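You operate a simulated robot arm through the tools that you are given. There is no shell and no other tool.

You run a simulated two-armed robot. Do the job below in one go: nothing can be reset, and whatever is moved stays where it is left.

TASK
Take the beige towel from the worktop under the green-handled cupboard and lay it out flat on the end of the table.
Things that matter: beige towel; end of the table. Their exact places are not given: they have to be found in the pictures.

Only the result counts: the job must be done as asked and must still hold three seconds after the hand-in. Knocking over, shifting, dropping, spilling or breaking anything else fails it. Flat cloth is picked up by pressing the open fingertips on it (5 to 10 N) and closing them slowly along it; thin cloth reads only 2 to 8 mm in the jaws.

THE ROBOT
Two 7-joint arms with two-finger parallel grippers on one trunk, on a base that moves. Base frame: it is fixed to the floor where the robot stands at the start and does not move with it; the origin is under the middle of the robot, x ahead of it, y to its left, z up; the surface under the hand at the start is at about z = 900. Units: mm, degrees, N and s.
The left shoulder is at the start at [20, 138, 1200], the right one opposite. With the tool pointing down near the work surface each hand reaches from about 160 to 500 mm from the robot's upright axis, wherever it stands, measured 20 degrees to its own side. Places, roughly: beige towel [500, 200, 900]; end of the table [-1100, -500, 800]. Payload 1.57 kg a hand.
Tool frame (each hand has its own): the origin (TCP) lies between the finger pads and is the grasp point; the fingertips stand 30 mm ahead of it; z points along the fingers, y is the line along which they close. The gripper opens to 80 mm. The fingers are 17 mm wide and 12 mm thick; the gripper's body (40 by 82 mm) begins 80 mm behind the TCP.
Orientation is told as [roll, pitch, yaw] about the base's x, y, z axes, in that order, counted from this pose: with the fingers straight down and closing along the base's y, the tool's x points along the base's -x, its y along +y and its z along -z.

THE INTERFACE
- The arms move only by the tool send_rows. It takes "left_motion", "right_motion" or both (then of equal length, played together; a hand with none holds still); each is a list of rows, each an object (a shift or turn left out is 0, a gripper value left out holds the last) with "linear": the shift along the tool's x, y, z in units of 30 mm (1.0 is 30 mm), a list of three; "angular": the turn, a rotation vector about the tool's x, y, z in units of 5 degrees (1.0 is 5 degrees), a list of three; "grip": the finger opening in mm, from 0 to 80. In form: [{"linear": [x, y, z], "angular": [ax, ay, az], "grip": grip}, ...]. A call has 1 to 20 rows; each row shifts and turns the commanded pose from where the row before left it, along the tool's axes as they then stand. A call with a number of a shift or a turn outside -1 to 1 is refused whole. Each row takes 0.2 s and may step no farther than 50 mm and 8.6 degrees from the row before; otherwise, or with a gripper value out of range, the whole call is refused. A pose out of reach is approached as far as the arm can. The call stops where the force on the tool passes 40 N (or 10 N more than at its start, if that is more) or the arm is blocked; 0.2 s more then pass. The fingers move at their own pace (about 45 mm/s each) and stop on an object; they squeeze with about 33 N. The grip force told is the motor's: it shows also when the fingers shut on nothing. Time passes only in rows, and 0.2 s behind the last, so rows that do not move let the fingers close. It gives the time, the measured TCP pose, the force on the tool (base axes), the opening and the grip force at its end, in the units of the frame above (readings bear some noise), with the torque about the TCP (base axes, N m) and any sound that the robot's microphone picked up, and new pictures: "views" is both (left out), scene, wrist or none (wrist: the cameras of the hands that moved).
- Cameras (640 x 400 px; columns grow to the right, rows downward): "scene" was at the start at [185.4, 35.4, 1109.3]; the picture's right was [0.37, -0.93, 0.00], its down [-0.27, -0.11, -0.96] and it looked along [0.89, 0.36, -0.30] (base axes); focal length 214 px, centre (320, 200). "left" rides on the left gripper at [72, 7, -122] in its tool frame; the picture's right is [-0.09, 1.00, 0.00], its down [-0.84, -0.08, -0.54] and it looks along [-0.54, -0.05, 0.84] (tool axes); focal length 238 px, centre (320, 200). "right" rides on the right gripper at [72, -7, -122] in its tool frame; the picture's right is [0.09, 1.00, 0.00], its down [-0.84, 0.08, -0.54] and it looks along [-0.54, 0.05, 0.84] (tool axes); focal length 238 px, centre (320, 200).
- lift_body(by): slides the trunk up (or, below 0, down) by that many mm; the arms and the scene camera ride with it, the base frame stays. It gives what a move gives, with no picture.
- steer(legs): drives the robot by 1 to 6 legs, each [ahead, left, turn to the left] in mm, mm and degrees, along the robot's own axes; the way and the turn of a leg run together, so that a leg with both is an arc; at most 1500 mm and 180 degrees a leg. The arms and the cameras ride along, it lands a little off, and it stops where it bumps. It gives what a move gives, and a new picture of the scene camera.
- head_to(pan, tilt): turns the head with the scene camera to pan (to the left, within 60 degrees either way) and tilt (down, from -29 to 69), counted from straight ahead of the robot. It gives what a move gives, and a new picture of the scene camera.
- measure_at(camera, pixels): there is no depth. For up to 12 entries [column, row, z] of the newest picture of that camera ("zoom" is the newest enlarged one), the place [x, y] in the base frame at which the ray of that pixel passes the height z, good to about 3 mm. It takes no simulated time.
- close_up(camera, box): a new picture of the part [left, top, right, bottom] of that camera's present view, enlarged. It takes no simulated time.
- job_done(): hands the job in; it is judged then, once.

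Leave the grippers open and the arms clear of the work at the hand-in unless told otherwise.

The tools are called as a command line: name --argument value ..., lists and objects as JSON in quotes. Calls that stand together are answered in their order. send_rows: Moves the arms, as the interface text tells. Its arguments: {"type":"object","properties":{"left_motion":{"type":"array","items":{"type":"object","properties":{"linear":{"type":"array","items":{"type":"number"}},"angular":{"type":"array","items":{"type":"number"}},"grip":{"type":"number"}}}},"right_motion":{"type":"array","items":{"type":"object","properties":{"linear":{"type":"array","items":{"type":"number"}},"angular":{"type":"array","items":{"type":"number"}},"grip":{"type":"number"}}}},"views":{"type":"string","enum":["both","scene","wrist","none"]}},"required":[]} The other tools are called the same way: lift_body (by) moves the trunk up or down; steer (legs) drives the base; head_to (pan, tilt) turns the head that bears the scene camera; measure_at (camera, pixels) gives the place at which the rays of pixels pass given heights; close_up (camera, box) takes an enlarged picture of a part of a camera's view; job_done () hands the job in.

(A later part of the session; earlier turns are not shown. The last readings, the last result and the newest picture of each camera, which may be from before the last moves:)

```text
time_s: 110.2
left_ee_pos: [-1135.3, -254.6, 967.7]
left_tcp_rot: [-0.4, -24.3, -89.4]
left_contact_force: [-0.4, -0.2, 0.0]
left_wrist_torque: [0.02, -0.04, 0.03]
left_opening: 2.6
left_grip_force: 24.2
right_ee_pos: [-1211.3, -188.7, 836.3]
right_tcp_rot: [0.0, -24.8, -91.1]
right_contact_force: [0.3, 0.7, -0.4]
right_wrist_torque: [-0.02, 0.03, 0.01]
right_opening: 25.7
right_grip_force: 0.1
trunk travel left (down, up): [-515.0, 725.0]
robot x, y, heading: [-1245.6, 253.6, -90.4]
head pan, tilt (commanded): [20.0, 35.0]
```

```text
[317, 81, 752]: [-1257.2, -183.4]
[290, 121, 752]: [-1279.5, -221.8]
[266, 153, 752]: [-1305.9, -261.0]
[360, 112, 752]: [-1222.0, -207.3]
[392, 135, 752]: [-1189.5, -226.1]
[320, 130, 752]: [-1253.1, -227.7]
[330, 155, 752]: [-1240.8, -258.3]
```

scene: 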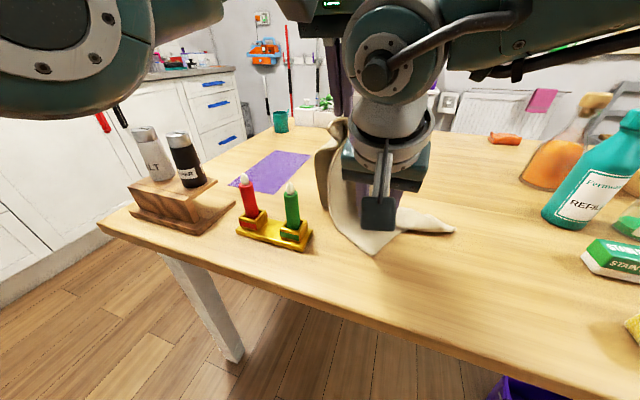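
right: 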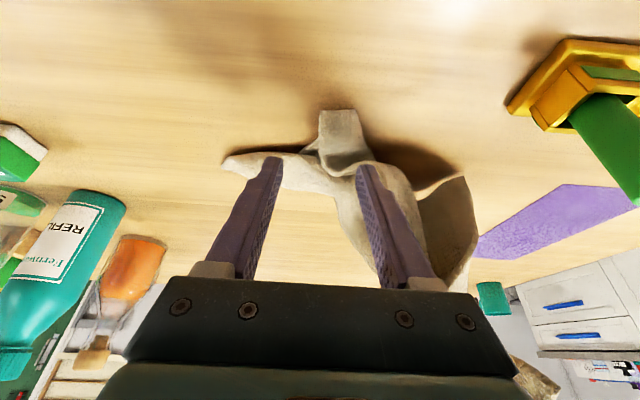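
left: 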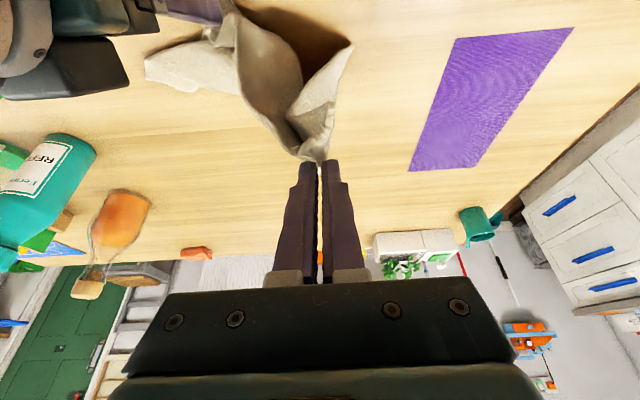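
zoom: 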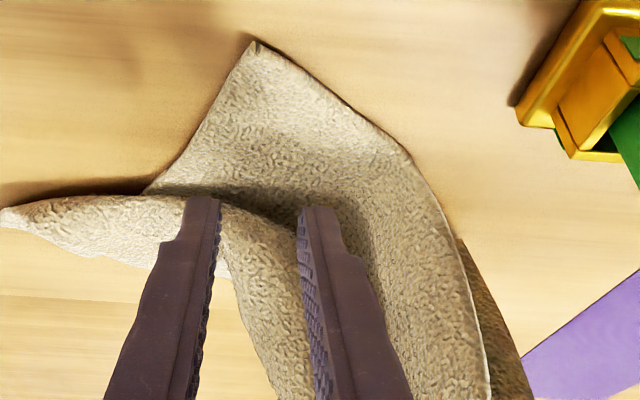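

close_up --camera "scene" --box '[290, 170, 470, 290]'

measure_at --camera "scene" --pixels '[[376, 256, 752], [330, 222, 760], [453, 231, 752], [305, 247, 752], [270, 236, 752]]'

```text
3.33 times, centred on (380, 230) of scene
```

zoom: 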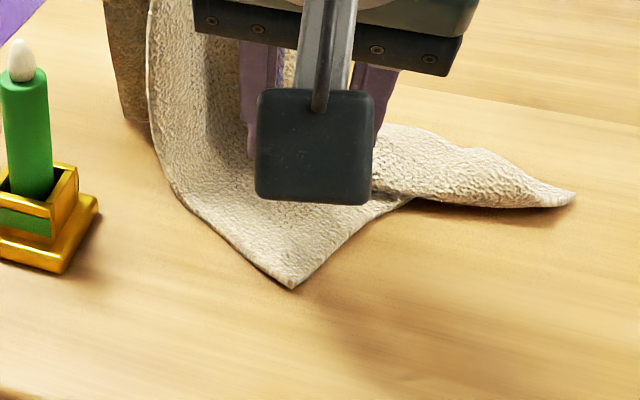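

```text
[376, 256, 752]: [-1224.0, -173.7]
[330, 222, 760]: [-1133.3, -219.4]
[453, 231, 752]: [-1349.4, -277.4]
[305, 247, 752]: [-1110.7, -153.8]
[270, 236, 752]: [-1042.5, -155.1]
```

The right-camera measure used an older pose; the head camera puts the apex at about (−1217, −172). I'll re-take the right close-up and measure in that enlarged picture itself.

close_up --camera "right" --box '[190, 60, 510, 260]'

measure_at --camera "zoom" --pixels '[[255, 42, 752], [200, 122, 752], [150, 188, 752], [340, 100, 752], [405, 152, 752], [260, 140, 752], [280, 190, 752]]'

```text
2.00 times, centred on (350, 160) of right
```

zoom: 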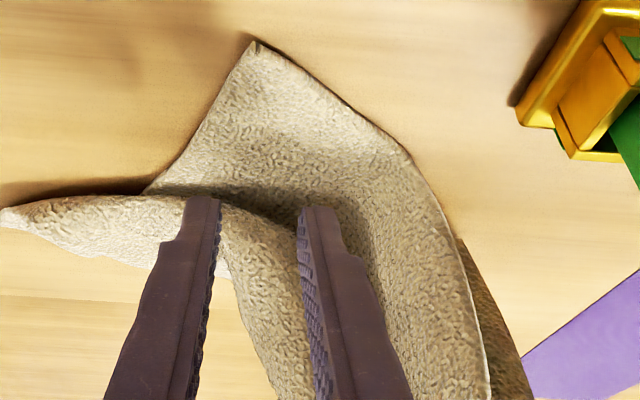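

```text
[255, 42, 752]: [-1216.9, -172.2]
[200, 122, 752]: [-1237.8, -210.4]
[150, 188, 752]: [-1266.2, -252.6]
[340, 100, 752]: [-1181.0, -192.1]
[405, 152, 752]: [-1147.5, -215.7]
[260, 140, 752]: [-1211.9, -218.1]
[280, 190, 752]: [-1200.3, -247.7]
```

Apex C at (−1217, −172), consistent with the head camera. I'll shift the right hand 9 mm left and descend 40 mm.

send_rows --right_motion '[{"linear": [0.29, 0.15, 0.62]}, {"linear": [0.29, 0.15, 0.62]}, {}, {}]' --views "wrist"

```text
time_s: 111.2
left_ee_pos: [-1135.9, -253.5, 967.0]
left_tcp_rot: [-0.5, -24.3, -89.2]
left_contact_force: [-0.3, 0.9, 0.1]
left_wrist_torque: [0.01, 0.0, 0.02]
left_opening: 2.4
left_grip_force: 23.7
right_ee_pos: [-1201.8, -189.9, 795.7]
right_tcp_rot: [0.0, -24.9, -91.1]
right_contact_force: [-0.2, -0.4, 0.0]
right_wrist_torque: [0.0, -0.02, 0.04]
right_opening: 25.7
right_grip_force: 0.1
trunk travel left (down, up): [-515.0, 725.0]
robot x, y, heading: [-1249.3, 256.3, -90.3]
head pan, tilt (commanded): [20.0, 35.0]
```

right: 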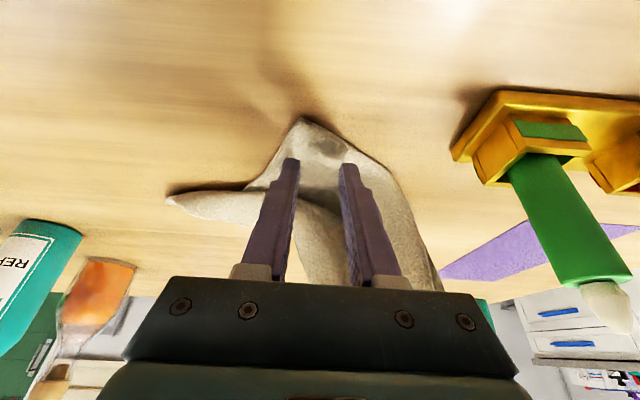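

Fingertips are centred over the corner, about 12 mm up. Lowering to contact.

send_rows --right_motion '[{"linear": [0.1, 0, 0.21]}, {"linear": [0.05, 0, 0.11]}, {}]' --views "none"

```text
time_s: 112.0
left_ee_pos: [-1136.5, -255.2, 967.6]
left_tcp_rot: [-0.5, -24.3, -89.3]
left_contact_force: [-0.2, 0.8, 0.3]
left_wrist_torque: [0.04, -0.04, 0.0]
left_opening: 2.6
left_grip_force: 24.3
right_ee_pos: [-1201.5, -190.5, 785.2]
right_tcp_rot: [0.0, -24.9, -91.1]
right_contact_force: [-0.4, 0.1, 1.2]
right_wrist_torque: [0.0, 0.03, -0.02]
right_opening: 26.0
right_grip_force: 0.2
trunk travel left (down, up): [-515.0, 725.0]
robot x, y, heading: [-1246.8, 251.2, -90.2]
head pan, tilt (commanded): [20.0, 35.0]
```

send_rows --right_motion '[{"linear": [0.034, 0, 0.072]}, {}]' --views "none"

```text
time_s: 112.5
left_ee_pos: [-1137.2, -254.7, 968.0]
left_tcp_rot: [-0.5, -24.3, -89.3]
left_contact_force: [0.6, -1.0, -0.2]
left_wrist_torque: [0.01, 0.0, -0.01]
left_opening: 2.6
left_grip_force: 23.5
right_ee_pos: [-1201.8, -189.3, 783.5]
right_tcp_rot: [0.1, -25.0, -91.0]
right_contact_force: [-0.7, 3.7, 14.7]
right_wrist_torque: [0.03, -0.03, 0.02]
right_opening: 26.0
right_grip_force: 0.1
trunk travel left (down, up): [-515.0, 725.0]
robot x, y, heading: [-1251.9, 253.6, -90.5]
head pan, tilt (commanded): [20.0, 35.0]
```

The right hand presses with 14.7 N on the corner. Closing slowly.

send_rows --right_motion '[{"grip": 23}, {"grip": 20}, {"grip": 17}, {"grip": 14}, {"grip": 11}, {"grip": 8}, {"grip": 5}, {"grip": 2}, {"grip": 0}, {"grip": 0}, {"grip": 0}]' --views "wrist"

```text
time_s: 115.0
left_ee_pos: [-1136.0, -256.1, 967.6]
left_tcp_rot: [-0.4, -24.3, -89.2]
left_contact_force: [0.0, 0.2, -0.1]
left_wrist_torque: [-0.02, 0.0, -0.01]
left_opening: 2.6
left_grip_force: 24.2
right_ee_pos: [-1202.2, -190.3, 782.9]
right_tcp_rot: [-0.1, -25.1, -91.1]
right_contact_force: [0.4, 1.1, 20.5]
right_wrist_torque: [-0.12, -0.04, 0.01]
right_opening: 0.2
right_grip_force: 21.4
trunk travel left (down, up): [-515.0, 725.0]
robot x, y, heading: [-1245.0, 252.6, -90.0]
head pan, tilt (commanded): [20.0, 35.0]
```

right: 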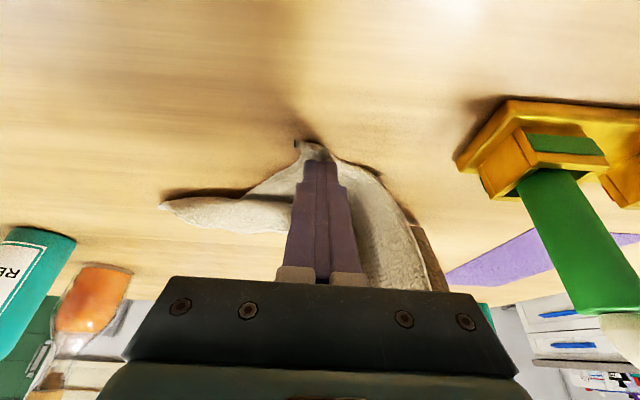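

The jaw reads 0.2 mm, so it slipped over the cloth. I'll raise it 12 mm, reopen to 40 mm and look.

send_rows --right_motion '[{"linear": [-0.25, 0, -0.55]}, {"grip": 20}, {"grip": 40}, {}, {}]' --views "wrist"

close_up --camera "right" --box '[190, 80, 510, 280]'

measure_at --camera "right" --pixels '[[310, 120, 752], [270, 165, 752], [350, 140, 752], [390, 170, 752]]'

```text
time_s: 116.2
left_ee_pos: [-1137.5, -253.9, 968.3]
left_tcp_rot: [-0.5, -24.3, -89.3]
left_contact_force: [-0.2, -1.3, -0.1]
left_wrist_torque: [0.02, 0.01, -0.03]
left_opening: 2.6
left_grip_force: 23.9
right_ee_pos: [-1201.7, -187.4, 801.0]
right_tcp_rot: [0.0, -24.9, -91.1]
right_contact_force: [0.6, 0.5, 0.1]
right_wrist_torque: [-0.02, -0.01, 0.0]
right_opening: 40.1
right_grip_force: 0.0
trunk travel left (down, up): [-515.0, 725.0]
robot x, y, heading: [-1251.6, 253.4, -90.3]
head pan, tilt (commanded): [20.0, 35.0]
```

right: 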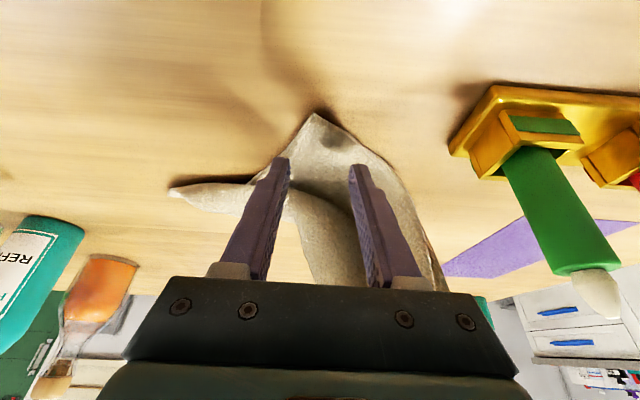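

```text
2.00 times, centred on (350, 180) of right
```

zoom: 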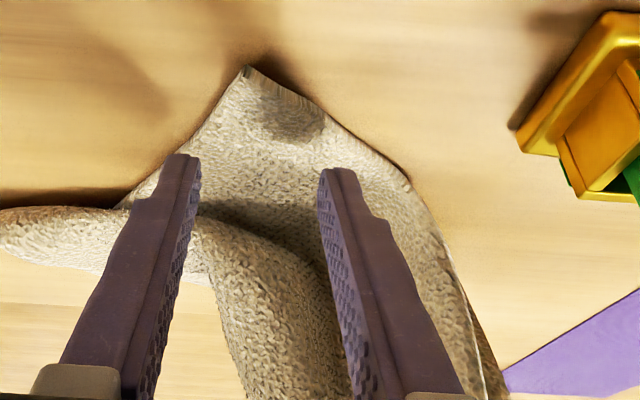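

```text
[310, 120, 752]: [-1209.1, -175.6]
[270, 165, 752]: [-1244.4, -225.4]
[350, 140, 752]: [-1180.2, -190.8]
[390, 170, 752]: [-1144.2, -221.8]
```

The corner is intact with the apex near (−1205, −169). I'll go 10 mm left and 12 mm deeper so both fingers sit well on cloth, then press again with the wider 40 mm opening.

send_rows --right_motion '[{"linear": [-0.362, 0.34, 0.17]}, {"linear": [0.15, 0, 0.33]}, {"linear": [0.04, 0, 0.09]}, {}]' --views "wrist"

```text
time_s: 117.2
left_ee_pos: [-1136.1, -254.7, 967.2]
left_tcp_rot: [-0.5, -24.4, -89.4]
left_contact_force: [-0.4, -0.5, -0.5]
left_wrist_torque: [-0.01, -0.04, 0.01]
left_opening: 2.6
left_grip_force: 23.5
right_ee_pos: [-1192.5, -201.4, 787.3]
right_tcp_rot: [0.0, -24.9, -91.1]
right_contact_force: [0.5, -0.8, 0.1]
right_wrist_torque: [0.0, 0.01, -0.02]
right_opening: 39.9
right_grip_force: 0.0
trunk travel left (down, up): [-515.0, 725.0]
robot x, y, heading: [-1244.5, 251.1, -90.4]
head pan, tilt (commanded): [20.0, 35.0]
```

right: 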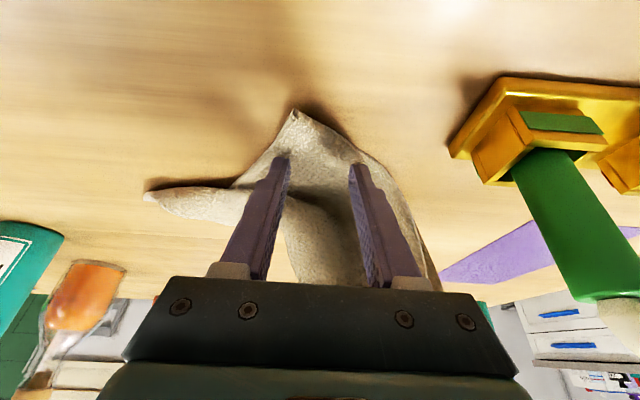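

Good placement. Pressing about 3.5 mm lower.

send_rows --right_motion '[{"linear": [0.05, 0, 0.105]}, {}]' --views "none"

```text
time_s: 117.8
left_ee_pos: [-1135.9, -255.2, 967.9]
left_tcp_rot: [-0.4, -24.3, -89.4]
left_contact_force: [-0.4, -0.6, -0.6]
left_wrist_torque: [0.02, -0.03, 0.01]
left_opening: 2.4
left_grip_force: 23.7
right_ee_pos: [-1193.1, -201.5, 783.3]
right_tcp_rot: [0.0, -25.0, -91.1]
right_contact_force: [0.9, 1.7, 6.8]
right_wrist_torque: [0.0, -0.03, 0.01]
right_opening: 39.9
right_grip_force: 0.1
trunk travel left (down, up): [-515.0, 725.0]
robot x, y, heading: [-1248.4, 253.4, -90.3]
head pan, tilt (commanded): [20.0, 35.0]
```

6.8 N; I'll add about 1 mm of press and close slowly in two stages.

send_rows --right_motion '[{"linear": [0.013, 0, 0.028]}, {"grip": 37.5}, {"grip": 35}, {"grip": 32.5}, {"grip": 30}, {"grip": 27.5}, {"grip": 25}, {"grip": 22.5}, {"grip": 20}]' --views "wrist"

```text
time_s: 119.8
left_ee_pos: [-1136.0, -255.9, 967.1]
left_tcp_rot: [-0.5, -24.3, -89.3]
left_contact_force: [0.3, 0.2, -0.5]
left_wrist_torque: [0.02, -0.02, 0.0]
left_opening: 2.5
left_grip_force: 23.9
right_ee_pos: [-1192.5, -202.2, 783.3]
right_tcp_rot: [0.0, -25.1, -91.2]
right_contact_force: [0.7, 0.2, 14.4]
right_wrist_torque: [-0.08, 0.04, -0.04]
right_opening: 19.8
right_grip_force: 0.0
trunk travel left (down, up): [-515.0, 725.0]
robot x, y, heading: [-1248.6, 254.8, -90.4]
head pan, tilt (commanded): [20.0, 35.0]
```

right: 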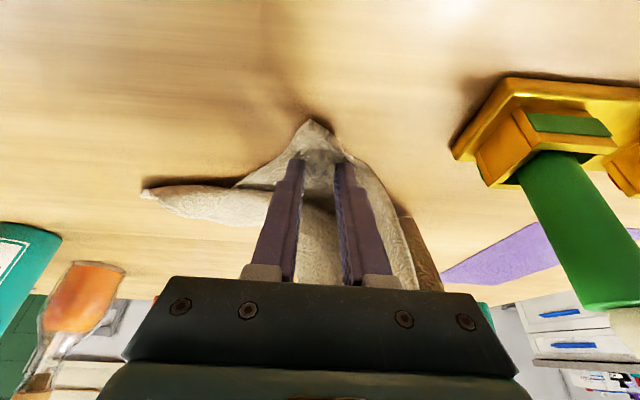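

close_up --camera "right" --box '[230, 100, 430, 225]'

send_rows --right_motion '[{"grip": 17.5}, {"grip": 15}, {"grip": 12.5}, {"grip": 10}, {"grip": 7.5}, {"grip": 5}, {"grip": 2.5}, {"grip": 0}, {"grip": 0}, {"grip": 0}]' --views "wrist"

```text
3.20 times, centred on (330, 162) of right
```

zoom: 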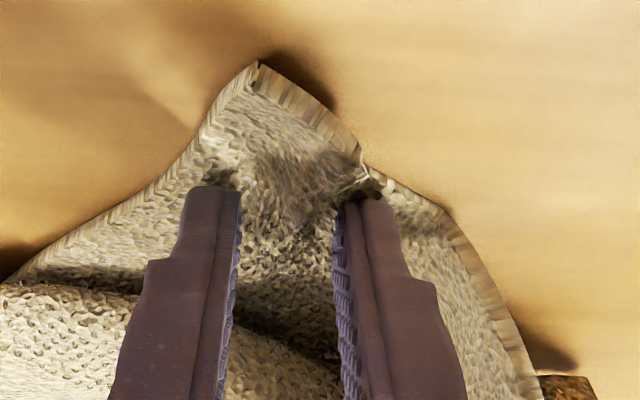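

```text
time_s: 122.0
left_ee_pos: [-1135.7, -256.2, 969.1]
left_tcp_rot: [-0.4, -24.4, -89.3]
left_contact_force: [0.3, 0.2, -1.0]
left_wrist_torque: [0.01, -0.03, 0.03]
left_opening: 2.6
left_grip_force: 24.0
right_ee_pos: [-1193.6, -202.7, 782.6]
right_tcp_rot: [0.0, -25.0, -91.1]
right_contact_force: [-1.9, -0.6, 13.6]
right_wrist_torque: [-0.05, 0.06, -0.03]
right_opening: 4.0
right_grip_force: 24.8
trunk travel left (down, up): [-515.0, 725.0]
robot x, y, heading: [-1246.4, 252.3, -90.6]
head pan, tilt (commanded): [20.0, 35.0]
```

right: 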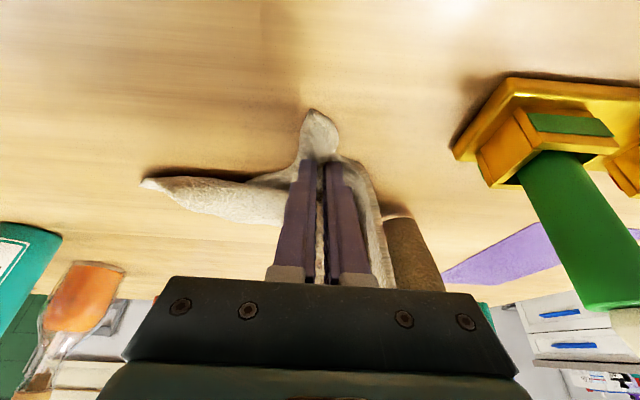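

Right holds C (4.0 mm) and left holds D (2.6 mm). I'll lift the right hand to the left hand's height while moving it right and forward to spread the long edge DC, keeping the tension low.

send_rows --right_motion '[{"linear": [-0.352, 0, -0.755]}, {"linear": [-0.352, 0, -0.755]}, {"linear": [-0.352, 0, -0.755]}, {"linear": [-0.55, -0.75, -0.5]}, {"linear": [-0.55, -0.75, -0.5]}, {"linear": [-0.55, -0.75, -0.5]}, {"linear": [-0.55, -0.75, -0.5]}, {"linear": [-0.55, -0.75, -0.5]}, {}]' --views "both"

```text
time_s: 124.0
left_ee_pos: [-1135.2, -253.2, 967.0]
left_tcp_rot: [-0.5, -24.3, -89.3]
left_contact_force: [0.6, 0.8, 0.3]
left_wrist_torque: [0.01, 0.0, 0.03]
left_opening: 2.6
left_grip_force: 23.8
right_ee_pos: [-1306.0, -242.1, 961.6]
right_tcp_rot: [0.0, -25.0, -91.0]
right_contact_force: [0.3, 0.5, 0.0]
right_wrist_torque: [0.03, -0.04, 0.02]
right_opening: 4.0
right_grip_force: 24.5
trunk travel left (down, up): [-515.0, 725.0]
robot x, y, heading: [-1249.5, 252.1, -90.3]
head pan, tilt (commanded): [20.0, 35.0]
```

scene: 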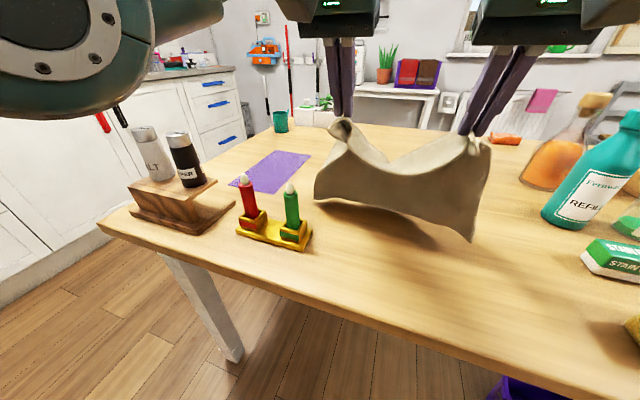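
right: 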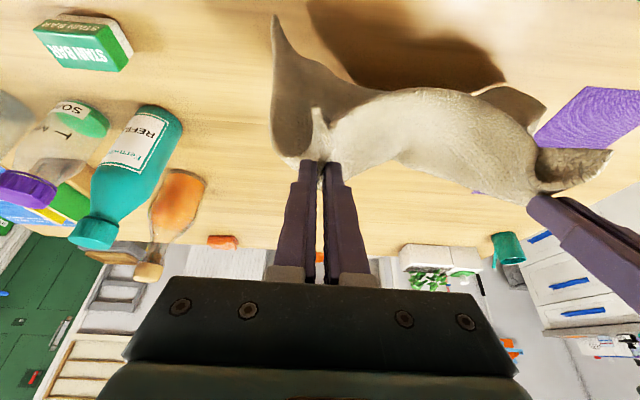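

Both corners are held and the towel hangs open between the hands. I'll raise both slightly and spread further in small steps, watching the tension.

send_rows --left_motion '[{"linear": [-0.28, 0, -0.6]}, {"linear": [-0.28, 0, -0.6]}, {}, {}]' --right_motion '[{"linear": [-0.3, -0.8, -0.6]}, {"linear": [-0.3, -0.8, -0.6]}, {"linear": [0, -0.5, 0]}, {}]' --views "scene"

```text
time_s: 125.0
left_ee_pos: [-1136.3, -255.7, 1007.9]
left_tcp_rot: [-0.5, -24.3, -89.3]
left_contact_force: [-0.1, -0.4, -0.1]
left_wrist_torque: [0.01, -0.04, 0.01]
left_opening: 2.9
left_grip_force: 24.2
right_ee_pos: [-1362.1, -235.4, 983.5]
right_tcp_rot: [-0.2, -23.0, -90.3]
right_contact_force: [1.0, 0.0, 0.7]
right_wrist_torque: [-0.01, -0.03, 0.0]
right_opening: 4.1
right_grip_force: 25.0
trunk travel left (down, up): [-515.0, 725.0]
robot x, y, heading: [-1247.2, 253.0, -90.1]
head pan, tilt (commanded): [20.0, 35.0]
```

scene: 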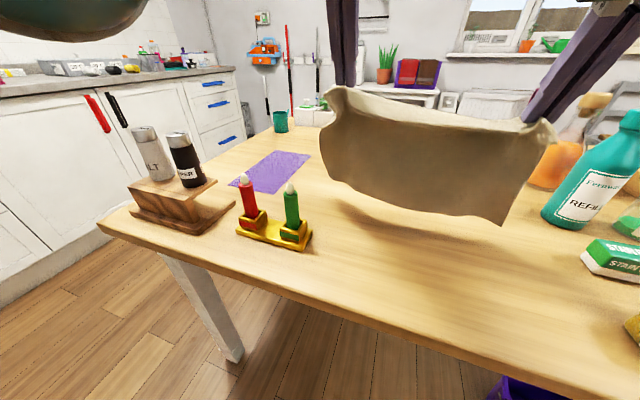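

The towel now hangs open from its long edge DC. I'll raise the trunk 90 mm so it hangs free of the table, then check the hold on both corners.

lift_body --by 90

head_to --pan 0 --tilt 40

```text
time_s: 126.2
left_ee_pos: [-1136.9, -255.2, 1097.6]
left_tcp_rot: [-0.5, -24.3, -89.3]
left_contact_force: [-0.8, 1.7, 0.5]
left_wrist_torque: [-0.03, -0.03, 0.0]
left_opening: 2.7
left_grip_force: 24.4
right_ee_pos: [-1364.7, -236.5, 1073.7]
right_tcp_rot: [-0.1, -23.0, -90.5]
right_contact_force: [0.2, 0.2, 1.6]
right_wrist_torque: [-0.02, 0.0, 0.01]
right_opening: 4.2
right_grip_force: 25.1
trunk travel left (down, up): [-605.0, 635.0]
robot x, y, heading: [-1251.5, 252.2, -90.4]
head pan, tilt (commanded): [20.0, 35.0]
```

```text
time_s: 127.0
left_ee_pos: [-1136.8, -255.0, 1098.3]
left_tcp_rot: [-0.5, -24.3, -89.3]
left_contact_force: [-0.7, 0.2, -0.5]
left_wrist_torque: [0.03, 0.02, -0.03]
left_opening: 2.6
left_grip_force: 24.3
right_ee_pos: [-1365.4, -235.8, 1072.4]
right_tcp_rot: [-0.1, -23.0, -90.6]
right_contact_force: [0.5, 0.2, -0.1]
right_wrist_torque: [0.0, -0.04, 0.03]
right_opening: 4.4
right_grip_force: 24.9
trunk travel left (down, up): [-605.0, 635.0]
robot x, y, heading: [-1246.3, 252.1, -90.3]
head pan, tilt (commanded): [0.0, 40.0]
```

scene: 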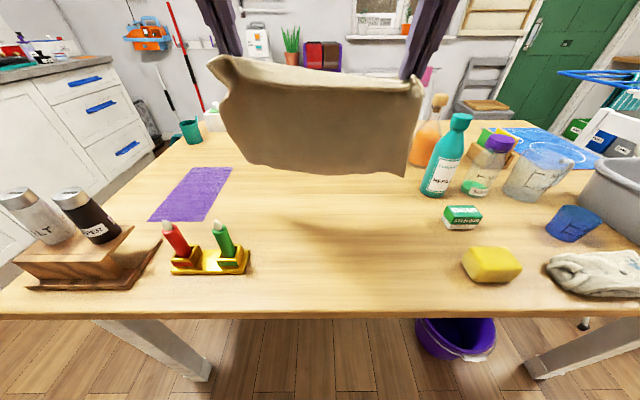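

The towel hangs cleanly. The right hand is 25 mm lower and 19 mm nearer than the left; I'll level it, then try creeping the base a little closer to the table.

send_rows --right_motion '[{"linear": [-0.45, 0, -0.25]}, {"linear": [-0.45, 0, -0.25]}, {}]' --views "none"

steer --legs '[[30, 0, 0]]'

```text
time_s: 128.0
left_ee_pos: [-1137.0, -255.2, 1096.7]
left_tcp_rot: [-0.6, -24.3, -89.4]
left_contact_force: [-3.4, 0.5, -0.4]
left_wrist_torque: [-0.01, 0.07, -0.07]
left_opening: 2.7
left_grip_force: 23.5
right_ee_pos: [-1375.1, -252.2, 1084.2]
right_tcp_rot: [0.3, -21.1, -92.0]
right_contact_force: [3.0, -0.3, -0.1]
right_wrist_torque: [-0.01, -0.16, 0.04]
right_opening: 4.1
right_grip_force: 25.1
trunk travel left (down, up): [-605.0, 635.0]
robot x, y, heading: [-1250.5, 251.8, -90.4]
head pan, tilt (commanded): [0.0, 40.0]
stopped in row 3 (right hand): the arm was blocked; the commanded pose is now the measured one
```

```text
time_s: 128.9
left_ee_pos: [-1136.7, -284.9, 1096.6]
left_tcp_rot: [-0.5, -24.2, -89.3]
left_contact_force: [-4.1, -0.4, -0.2]
left_wrist_torque: [0.04, 0.15, -0.07]
left_opening: 2.8
left_grip_force: 24.0
right_ee_pos: [-1374.8, -281.6, 1084.8]
right_tcp_rot: [0.2, -21.3, -92.1]
right_contact_force: [3.8, 0.0, 0.3]
right_wrist_torque: [-0.01, -0.13, 0.06]
right_opening: 4.2
right_grip_force: 24.7
trunk travel left (down, up): [-605.0, 635.0]
robot x, y, heading: [-1249.6, 221.7, -90.2]
head pan, tilt (commanded): [0.0, 40.0]
```

scene: 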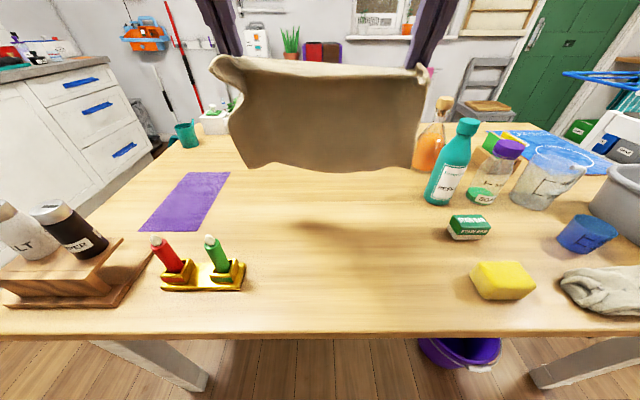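

No bump; the base is now 297 mm from the edge. One more 30 mm.

steer --legs '[[30, 0, 0]]'

```text
time_s: 129.7
left_ee_pos: [-1136.6, -314.5, 1097.9]
left_tcp_rot: [-0.5, -24.2, -89.4]
left_contact_force: [-3.4, 0.5, 0.3]
left_wrist_torque: [0.04, 0.11, -0.06]
left_opening: 2.8
left_grip_force: 24.3
right_ee_pos: [-1376.2, -311.4, 1083.5]
right_tcp_rot: [0.2, -21.2, -92.1]
right_contact_force: [2.8, 0.9, 0.9]
right_wrist_torque: [0.0, -0.12, 0.07]
right_opening: 4.2
right_grip_force: 24.8
trunk travel left (down, up): [-605.0, 635.0]
robot x, y, heading: [-1246.6, 194.4, -90.4]
head pan, tilt (commanded): [0.0, 40.0]
```

scene: 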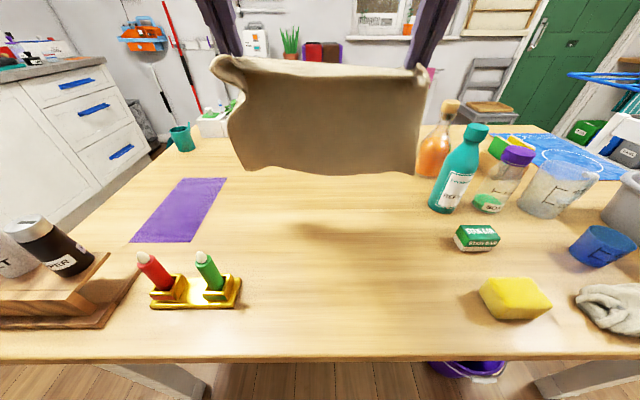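

Still no bump at 270 mm from the edge. One more 30 mm step gives a deeper, more central lay.

steer --legs '[[30, 0, 0]]'

```text
time_s: 130.5
left_ee_pos: [-1138.5, -344.6, 1097.4]
left_tcp_rot: [-0.6, -24.3, -89.4]
left_contact_force: [-3.6, -0.7, -0.2]
left_wrist_torque: [-0.01, 0.05, -0.04]
left_opening: 2.9
left_grip_force: 24.2
right_ee_pos: [-1376.3, -341.3, 1083.5]
right_tcp_rot: [0.2, -21.2, -92.1]
right_contact_force: [4.0, 0.6, 0.1]
right_wrist_torque: [0.01, -0.15, 0.04]
right_opening: 4.1
right_grip_force: 24.4
trunk travel left (down, up): [-605.0, 635.0]
robot x, y, heading: [-1249.5, 159.3, -90.3]
head pan, tilt (commanded): [0.0, 40.0]
```

scene: 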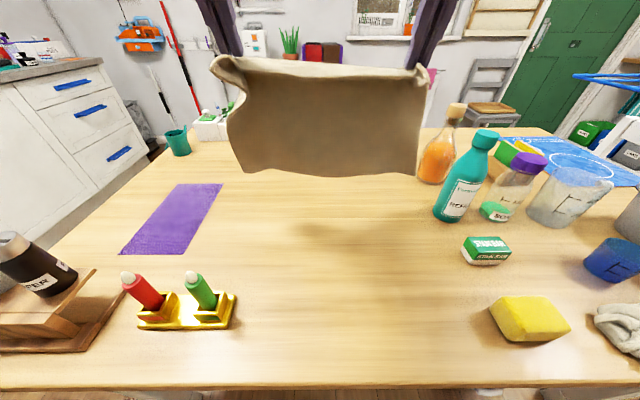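

Still clear at 236 mm. I'd like two more 20 mm steps so that the towel can be laid beyond the tray; checking after each.

steer --legs '[[20, 0, 0]]'

```text
time_s: 131.3
left_ee_pos: [-1139.3, -364.4, 1096.9]
left_tcp_rot: [-0.5, -24.3, -89.4]
left_contact_force: [-3.4, -0.3, -0.6]
left_wrist_torque: [0.01, 0.11, -0.03]
left_opening: 2.8
left_grip_force: 25.0
right_ee_pos: [-1375.1, -361.5, 1083.7]
right_tcp_rot: [0.3, -21.2, -92.0]
right_contact_force: [3.6, 0.1, -0.3]
right_wrist_torque: [0.0, -0.09, 0.07]
right_opening: 4.3
right_grip_force: 25.1
trunk travel left (down, up): [-605.0, 635.0]
robot x, y, heading: [-1246.9, 146.8, -90.5]
head pan, tilt (commanded): [0.0, 40.0]
```

scene: 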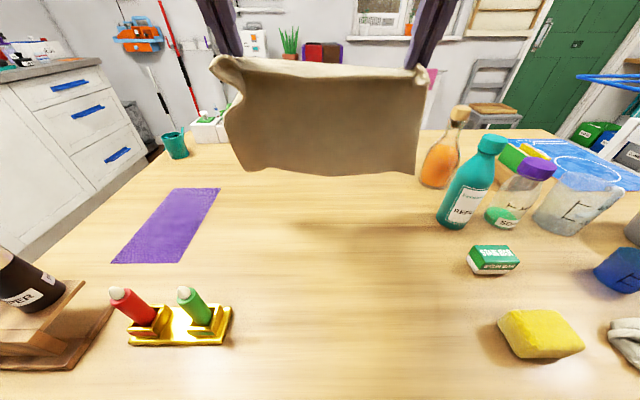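

No bump. One more 20 mm.

steer --legs '[[20, 0, 0]]'

```text
time_s: 132.1
left_ee_pos: [-1138.1, -384.1, 1097.1]
left_tcp_rot: [-0.6, -24.3, -89.5]
left_contact_force: [-2.9, 0.2, -0.5]
left_wrist_torque: [0.05, 0.1, -0.03]
left_opening: 2.5
left_grip_force: 24.4
right_ee_pos: [-1376.4, -382.7, 1084.1]
right_tcp_rot: [0.4, -21.2, -92.0]
right_contact_force: [2.8, 0.5, -0.4]
right_wrist_torque: [-0.01, -0.09, 0.05]
right_opening: 4.3
right_grip_force: 25.1
trunk travel left (down, up): [-605.0, 635.0]
robot x, y, heading: [-1245.7, 124.6, -90.3]
head pan, tilt (commanded): [0.0, 40.0]
```

scene: 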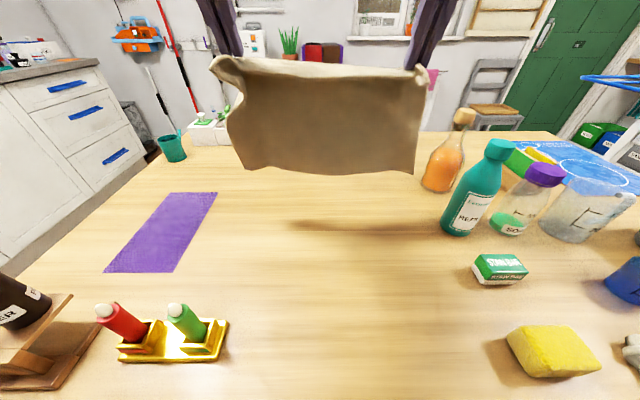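

The base stands 198 mm from the edge with no bump. Next, I'll increase the tilt of both hands toward 40° while checking the right arm, which reported being blocked earlier.

send_rows --left_motion '[{"angular": [0, -1, 0]}, {"angular": [0, -1, 0]}, {"angular": [0, -1, 0]}, {}]' --right_motion '[{"angular": [0, -1, 0]}, {"angular": [0, -1, 0]}, {"angular": [0, -1, 0]}, {}]' --views "none"

```text
time_s: 133.1
left_ee_pos: [-1138.8, -384.4, 1097.2]
left_tcp_rot: [-0.7, -39.3, -89.3]
left_contact_force: [-4.0, -0.4, 0.5]
left_wrist_torque: [0.01, 0.08, -0.06]
left_opening: 2.6
left_grip_force: 23.8
right_ee_pos: [-1376.3, -381.9, 1083.6]
right_tcp_rot: [0.4, -36.3, -92.1]
right_contact_force: [3.3, 0.5, 0.0]
right_wrist_torque: [0.05, -0.11, 0.08]
right_opening: 4.3
right_grip_force: 24.4
trunk travel left (down, up): [-605.0, 635.0]
robot x, y, heading: [-1246.9, 124.0, -90.5]
head pan, tilt (commanded): [0.0, 40.0]
```

Both hands follow. I'll strafe 55 mm left (the hanging towel is well behind the bottles), then move both hands about 88 mm further over the table, levelling the right hand.

steer --legs '[[0, 55, 0]]'

send_rows --left_motion '[{"linear": [-0.56, 0, 0.47]}, {"linear": [-0.56, 0, 0.47]}, {"linear": [-0.56, 0, 0.47]}, {"linear": [-0.56, 0, 0.47]}, {}]' --right_motion '[{"linear": [-0.66, 0, 0.34]}, {"linear": [-0.66, 0, 0.34]}, {"linear": [-0.66, 0, 0.34]}, {"linear": [-0.66, 0, 0.34]}, {}]' --views "scene"

```text
time_s: 134.1
left_ee_pos: [-1082.9, -385.4, 1096.1]
left_tcp_rot: [-0.6, -39.2, -89.2]
left_contact_force: [-3.0, 0.2, 0.2]
left_wrist_torque: [-0.01, 0.09, -0.04]
left_opening: 2.9
left_grip_force: 24.3
right_ee_pos: [-1320.9, -382.2, 1083.6]
right_tcp_rot: [0.3, -36.2, -92.0]
right_contact_force: [3.1, 0.0, 0.3]
right_wrist_torque: [0.02, -0.11, 0.07]
right_opening: 4.3
right_grip_force: 24.6
trunk travel left (down, up): [-605.0, 635.0]
robot x, y, heading: [-1193.8, 121.6, -90.4]
head pan, tilt (commanded): [0.0, 40.0]
```

scene: 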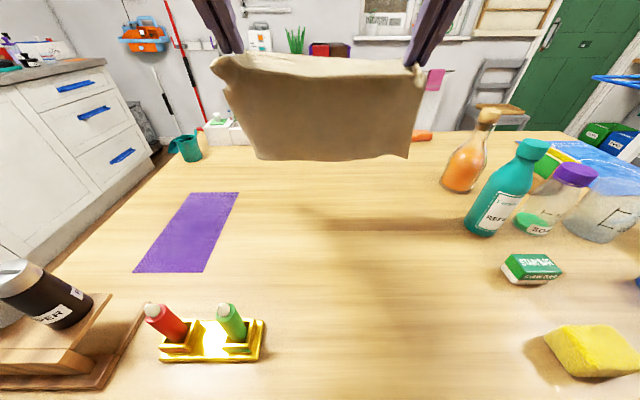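

```text
time_s: 135.2
left_ee_pos: [-1082.7, -472.9, 1097.4]
left_tcp_rot: [-0.6, -39.2, -89.2]
left_contact_force: [-4.6, 0.5, -1.3]
left_wrist_torque: [0.0, 0.17, -0.09]
left_opening: 2.9
left_grip_force: 23.8
right_ee_pos: [-1324.1, -470.7, 1098.1]
right_tcp_rot: [0.4, -36.1, -91.9]
right_contact_force: [4.4, 0.3, 0.4]
right_wrist_torque: [0.02, -0.16, 0.07]
right_opening: 4.1
right_grip_force: 25.0
trunk travel left (down, up): [-605.0, 635.0]
robot x, y, heading: [-1195.6, 120.9, -90.3]
head pan, tilt (commanded): [0.0, 40.0]
```

scene: 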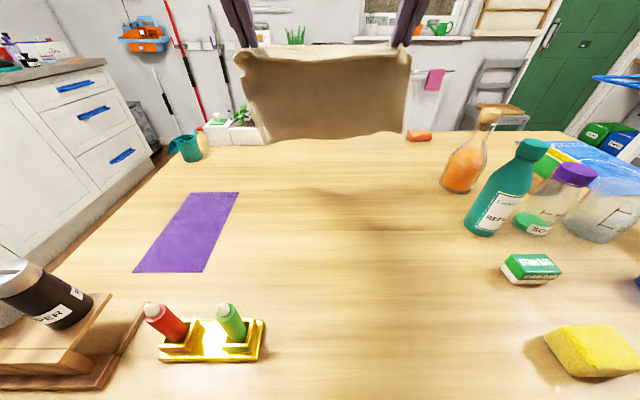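

Both hands are level at y −472, z 1097, with 4.5 N of gentle tension. I'll lower the trunk 90 mm so the bottom edge comes just above the wood.

lift_body --by -90

head_to --pan 0 --tilt 42

```text
time_s: 136.5
left_ee_pos: [-1082.5, -472.6, 1006.0]
left_tcp_rot: [-0.6, -39.3, -89.3]
left_contact_force: [-3.8, -0.5, -0.6]
left_wrist_torque: [0.01, 0.12, -0.16]
left_opening: 3.3
left_grip_force: 24.6
right_ee_pos: [-1325.2, -470.6, 1008.1]
right_tcp_rot: [0.3, -36.2, -92.1]
right_contact_force: [6.3, -0.8, 0.0]
right_wrist_torque: [-0.01, -0.18, 0.13]
right_opening: 4.1
right_grip_force: 24.9
trunk travel left (down, up): [-515.0, 725.0]
robot x, y, heading: [-1191.0, 125.2, -90.3]
head pan, tilt (commanded): [0.0, 40.0]
```

```text
time_s: 137.1
left_ee_pos: [-1083.5, -473.3, 1005.7]
left_tcp_rot: [-0.7, -39.3, -89.3]
left_contact_force: [-6.0, 0.3, -0.4]
left_wrist_torque: [0.04, 0.15, -0.11]
left_opening: 3.0
left_grip_force: 24.1
right_ee_pos: [-1323.7, -470.3, 1007.8]
right_tcp_rot: [0.3, -36.3, -92.1]
right_contact_force: [5.7, 0.2, 0.0]
right_wrist_torque: [0.0, -0.19, 0.11]
right_opening: 3.9
right_grip_force: 24.6
trunk travel left (down, up): [-515.0, 725.0]
robot x, y, heading: [-1191.9, 125.3, -90.3]
head pan, tilt (commanded): [0.0, 42.0]
```

scene: 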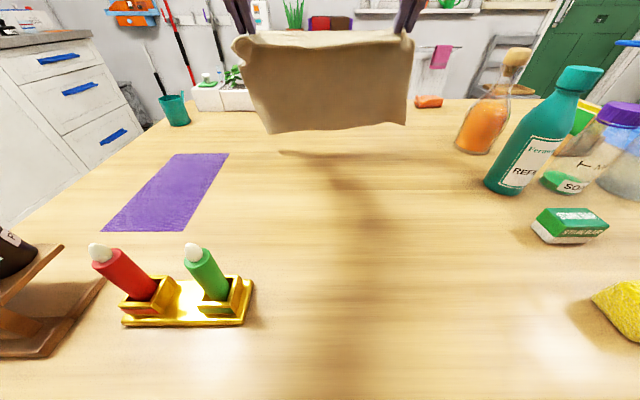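

Checking the bottom edge height: pixels (268,133) and (400,125) against the towel plane y≈−490.

measure_at --camera "scene" --pixels '[[268, 133, 760], [268, 133, 790], [268, 133, 810], [400, 125, 760], [400, 125, 790], [400, 125, 810], [330, 128, 790]]'

```text
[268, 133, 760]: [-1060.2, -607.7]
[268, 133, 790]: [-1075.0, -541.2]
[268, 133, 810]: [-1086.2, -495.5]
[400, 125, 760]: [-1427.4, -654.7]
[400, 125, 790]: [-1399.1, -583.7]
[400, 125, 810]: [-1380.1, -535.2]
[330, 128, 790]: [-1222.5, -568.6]
```

The bottom edge hangs at about z 795–812, y≈−525. Now the lay: lower so the far edge touches down, then draw the hands toward the robot while lowering and un-tilting. First part.

send_rows --left_motion '[{"linear": [0.614, 0, 0.504], "angular": [0, 0.3, 0]}, {"linear": [0.614, 0, 0.504], "angular": [0, 0.3, 0]}, {}, {"linear": [0.948, 0, 0.02], "angular": [0, 0.8, 0]}, {"linear": [0.944, 0, 0.086], "angular": [0, 0.8, 0]}, {}]' --right_motion '[{"linear": [0.587, 0, 0.536]}, {"linear": [0.587, 0, 0.536]}, {}, {"linear": [0.948, 0, 0.02], "angular": [0, 0.8, 0]}, {"linear": [0.944, 0, 0.086], "angular": [0, 0.8, 0]}, {}]' --views "scene"

```text
time_s: 138.5
left_ee_pos: [-1082.8, -417.8, 924.6]
left_tcp_rot: [-0.6, -28.2, -89.4]
left_contact_force: [-2.9, -0.6, 0.1]
left_wrist_torque: [-0.02, 0.13, -0.06]
left_opening: 2.8
left_grip_force: 24.0
right_ee_pos: [-1323.0, -414.3, 925.9]
right_tcp_rot: [0.2, -28.3, -92.1]
right_contact_force: [4.6, 0.0, 0.4]
right_wrist_torque: [0.01, -0.14, 0.12]
right_opening: 4.1
right_grip_force: 24.6
trunk travel left (down, up): [-515.0, 725.0]
robot x, y, heading: [-1190.6, 121.9, -90.6]
head pan, tilt (commanded): [0.0, 42.0]
```

scene: 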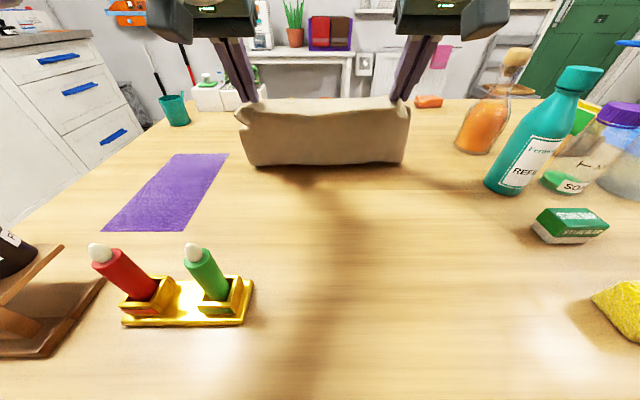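

measure_at --camera "scene" --pixels '[[250, 166, 755], [325, 165, 755], [404, 161, 755], [243, 130, 800]]'

close_up --camera "left" --box '[0, 0, 640, 400]'

close_up --camera "right" --box '[0, 0, 640, 400]'

```text
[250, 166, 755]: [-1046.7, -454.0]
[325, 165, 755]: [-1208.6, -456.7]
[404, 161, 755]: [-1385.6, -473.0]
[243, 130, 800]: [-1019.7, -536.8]
```

```text
1.00 times, centred on (320, 200) of left (not enlarged: the box is as wide or as high as the picture)
```

zoom: 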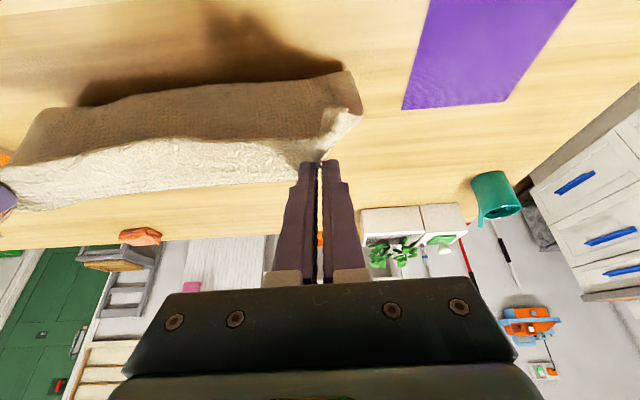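

```text
1.00 times, centred on (320, 200) of right (not enlarged: the box is as wide or as high as the picture)
```

zoom: 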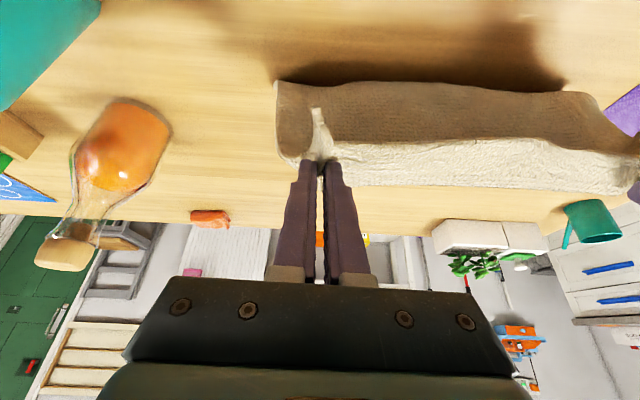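

The lower edge has touched down at y≈−455 with the rest lying away from me, as intended. I'll continue drawing toward the robot while lowering.

send_rows --left_motion '[{"linear": [0.65, 0, 0.274], "angular": [0, 0.533, 0]}, {"linear": [0.635, 0, 0.305], "angular": [0, 0.533, 0]}, {"linear": [0.62, 0, 0.334], "angular": [0, 0.533, 0]}, {}]' --right_motion '[{"linear": [0.65, 0, 0.274], "angular": [0, 0.533, 0]}, {"linear": [0.635, 0, 0.305], "angular": [0, 0.533, 0]}, {"linear": [0.62, 0, 0.334], "angular": [0, 0.533, 0]}, {}]' --views "both"

```text
time_s: 139.5
left_ee_pos: [-1084.3, -377.8, 873.9]
left_tcp_rot: [-0.5, -20.2, -89.5]
left_contact_force: [-2.2, -0.7, -1.1]
left_wrist_torque: [0.03, 0.07, -0.04]
left_opening: 2.5
left_grip_force: 24.1
right_ee_pos: [-1321.3, -375.1, 876.3]
right_tcp_rot: [0.3, -20.2, -92.1]
right_contact_force: [2.8, -0.4, -1.3]
right_wrist_torque: [0.02, -0.11, 0.0]
right_opening: 4.0
right_grip_force: 24.6
trunk travel left (down, up): [-515.0, 725.0]
robot x, y, heading: [-1194.7, 122.3, -90.3]
head pan, tilt (commanded): [0.0, 42.0]
```

scene: 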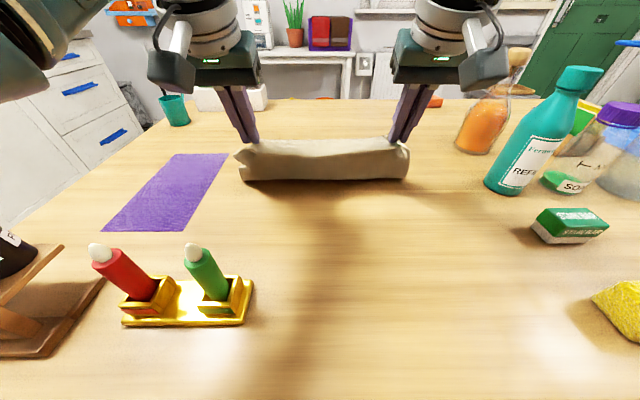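
right: 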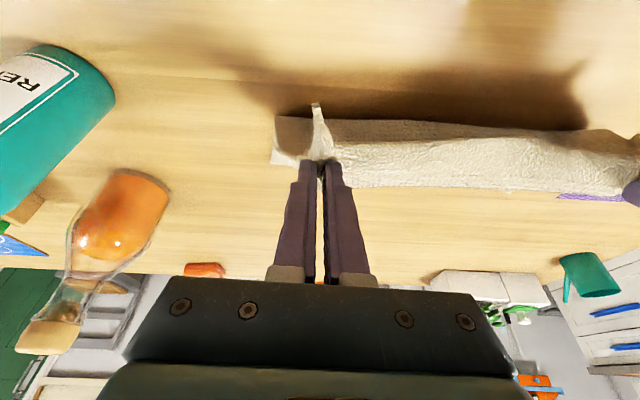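
left: 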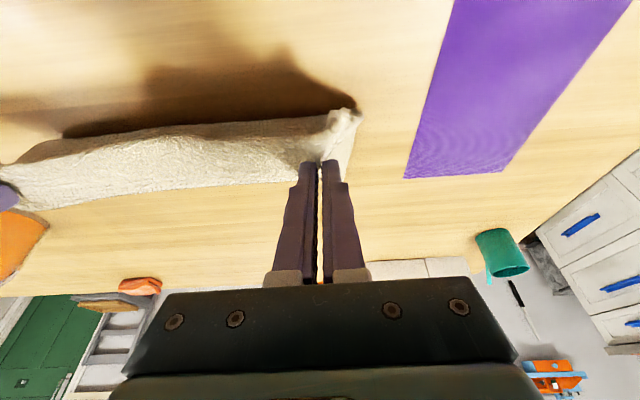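

I'll check where the towel's far boundary is: right-camera (450,188) and left-camera (150,196).

measure_at --camera "right" --pixels '[[450, 188, 755], [345, 185, 755], [600, 195, 755], [272, 163, 755], [450, 125, 840], [450, 142, 840]]'

measure_at --camera "left" --pixels '[[150, 196, 755], [290, 180, 755], [350, 170, 755], [40, 207, 755]]'

measure_at --camera "scene" --pixels '[[325, 180, 755], [245, 181, 755], [405, 176, 755], [325, 142, 840]]'

```text
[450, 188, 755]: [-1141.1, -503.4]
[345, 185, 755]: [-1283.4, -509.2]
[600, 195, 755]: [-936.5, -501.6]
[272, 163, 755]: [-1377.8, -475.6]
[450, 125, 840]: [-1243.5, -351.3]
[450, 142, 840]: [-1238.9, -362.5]
```

```text
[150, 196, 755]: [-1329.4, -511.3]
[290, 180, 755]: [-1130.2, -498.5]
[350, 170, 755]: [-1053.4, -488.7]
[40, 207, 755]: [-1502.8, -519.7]
```

```text
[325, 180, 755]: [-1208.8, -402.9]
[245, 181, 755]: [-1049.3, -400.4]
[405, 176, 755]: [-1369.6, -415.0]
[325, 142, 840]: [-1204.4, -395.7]
```

The far edge lies flat at y≈−505 on the table; 100 mm of towel is already down. I'll continue the arc with small steps.

send_rows --left_motion '[{"linear": [0.538, 0, 0.026], "angular": [0, 0.4, 0]}, {"linear": [0.538, 0, 0.026], "angular": [0, 0.4, 0]}, {"linear": [0.46, 0, 0.239], "angular": [0, 0.2, 0]}, {"linear": [0.46, 0, 0.239], "angular": [0, 0.2, 0]}, {}]' --right_motion '[{"linear": [0.538, 0, 0.026], "angular": [0, 0.4, 0]}, {"linear": [0.538, 0, 0.026], "angular": [0, 0.4, 0]}, {"linear": [0.46, 0, 0.239], "angular": [0, 0.2, 0]}, {"linear": [0.46, 0, 0.239], "angular": [0, 0.2, 0]}, {}]' --views "both"

```text
time_s: 140.7
left_ee_pos: [-1085.9, -324.8, 840.8]
left_tcp_rot: [-0.5, -14.3, -89.5]
left_contact_force: [-0.9, -0.2, 0.0]
left_wrist_torque: [0.01, 0.03, 0.0]
left_opening: 2.6
left_grip_force: 24.0
right_ee_pos: [-1319.7, -323.8, 845.3]
right_tcp_rot: [0.3, -14.2, -92.0]
right_contact_force: [1.9, -0.1, 0.1]
right_wrist_torque: [-0.05, -0.04, 0.04]
right_opening: 3.9
right_grip_force: 25.0
trunk travel left (down, up): [-515.0, 725.0]
robot x, y, heading: [-1190.4, 124.5, -90.4]
head pan, tilt (commanded): [0.0, 42.0]
```

scene: 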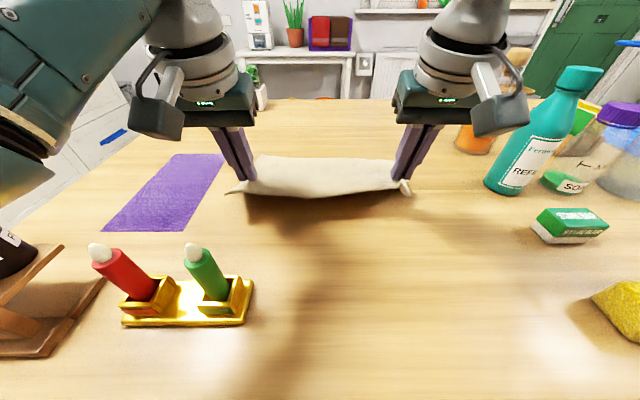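
right: 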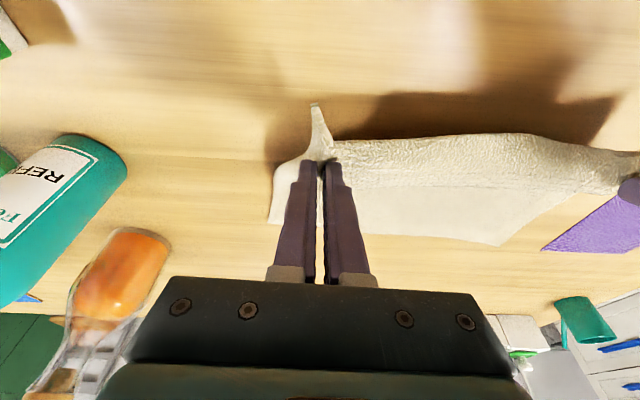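
left: 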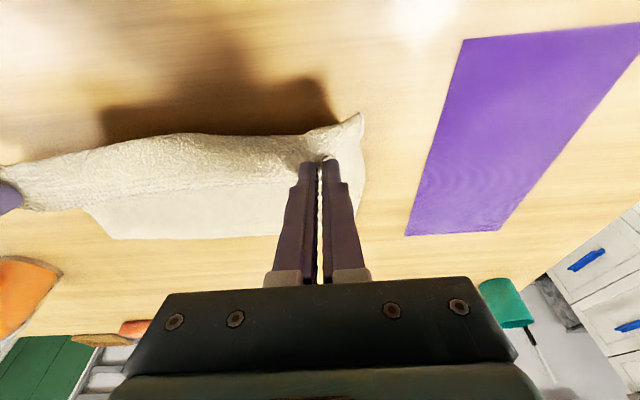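

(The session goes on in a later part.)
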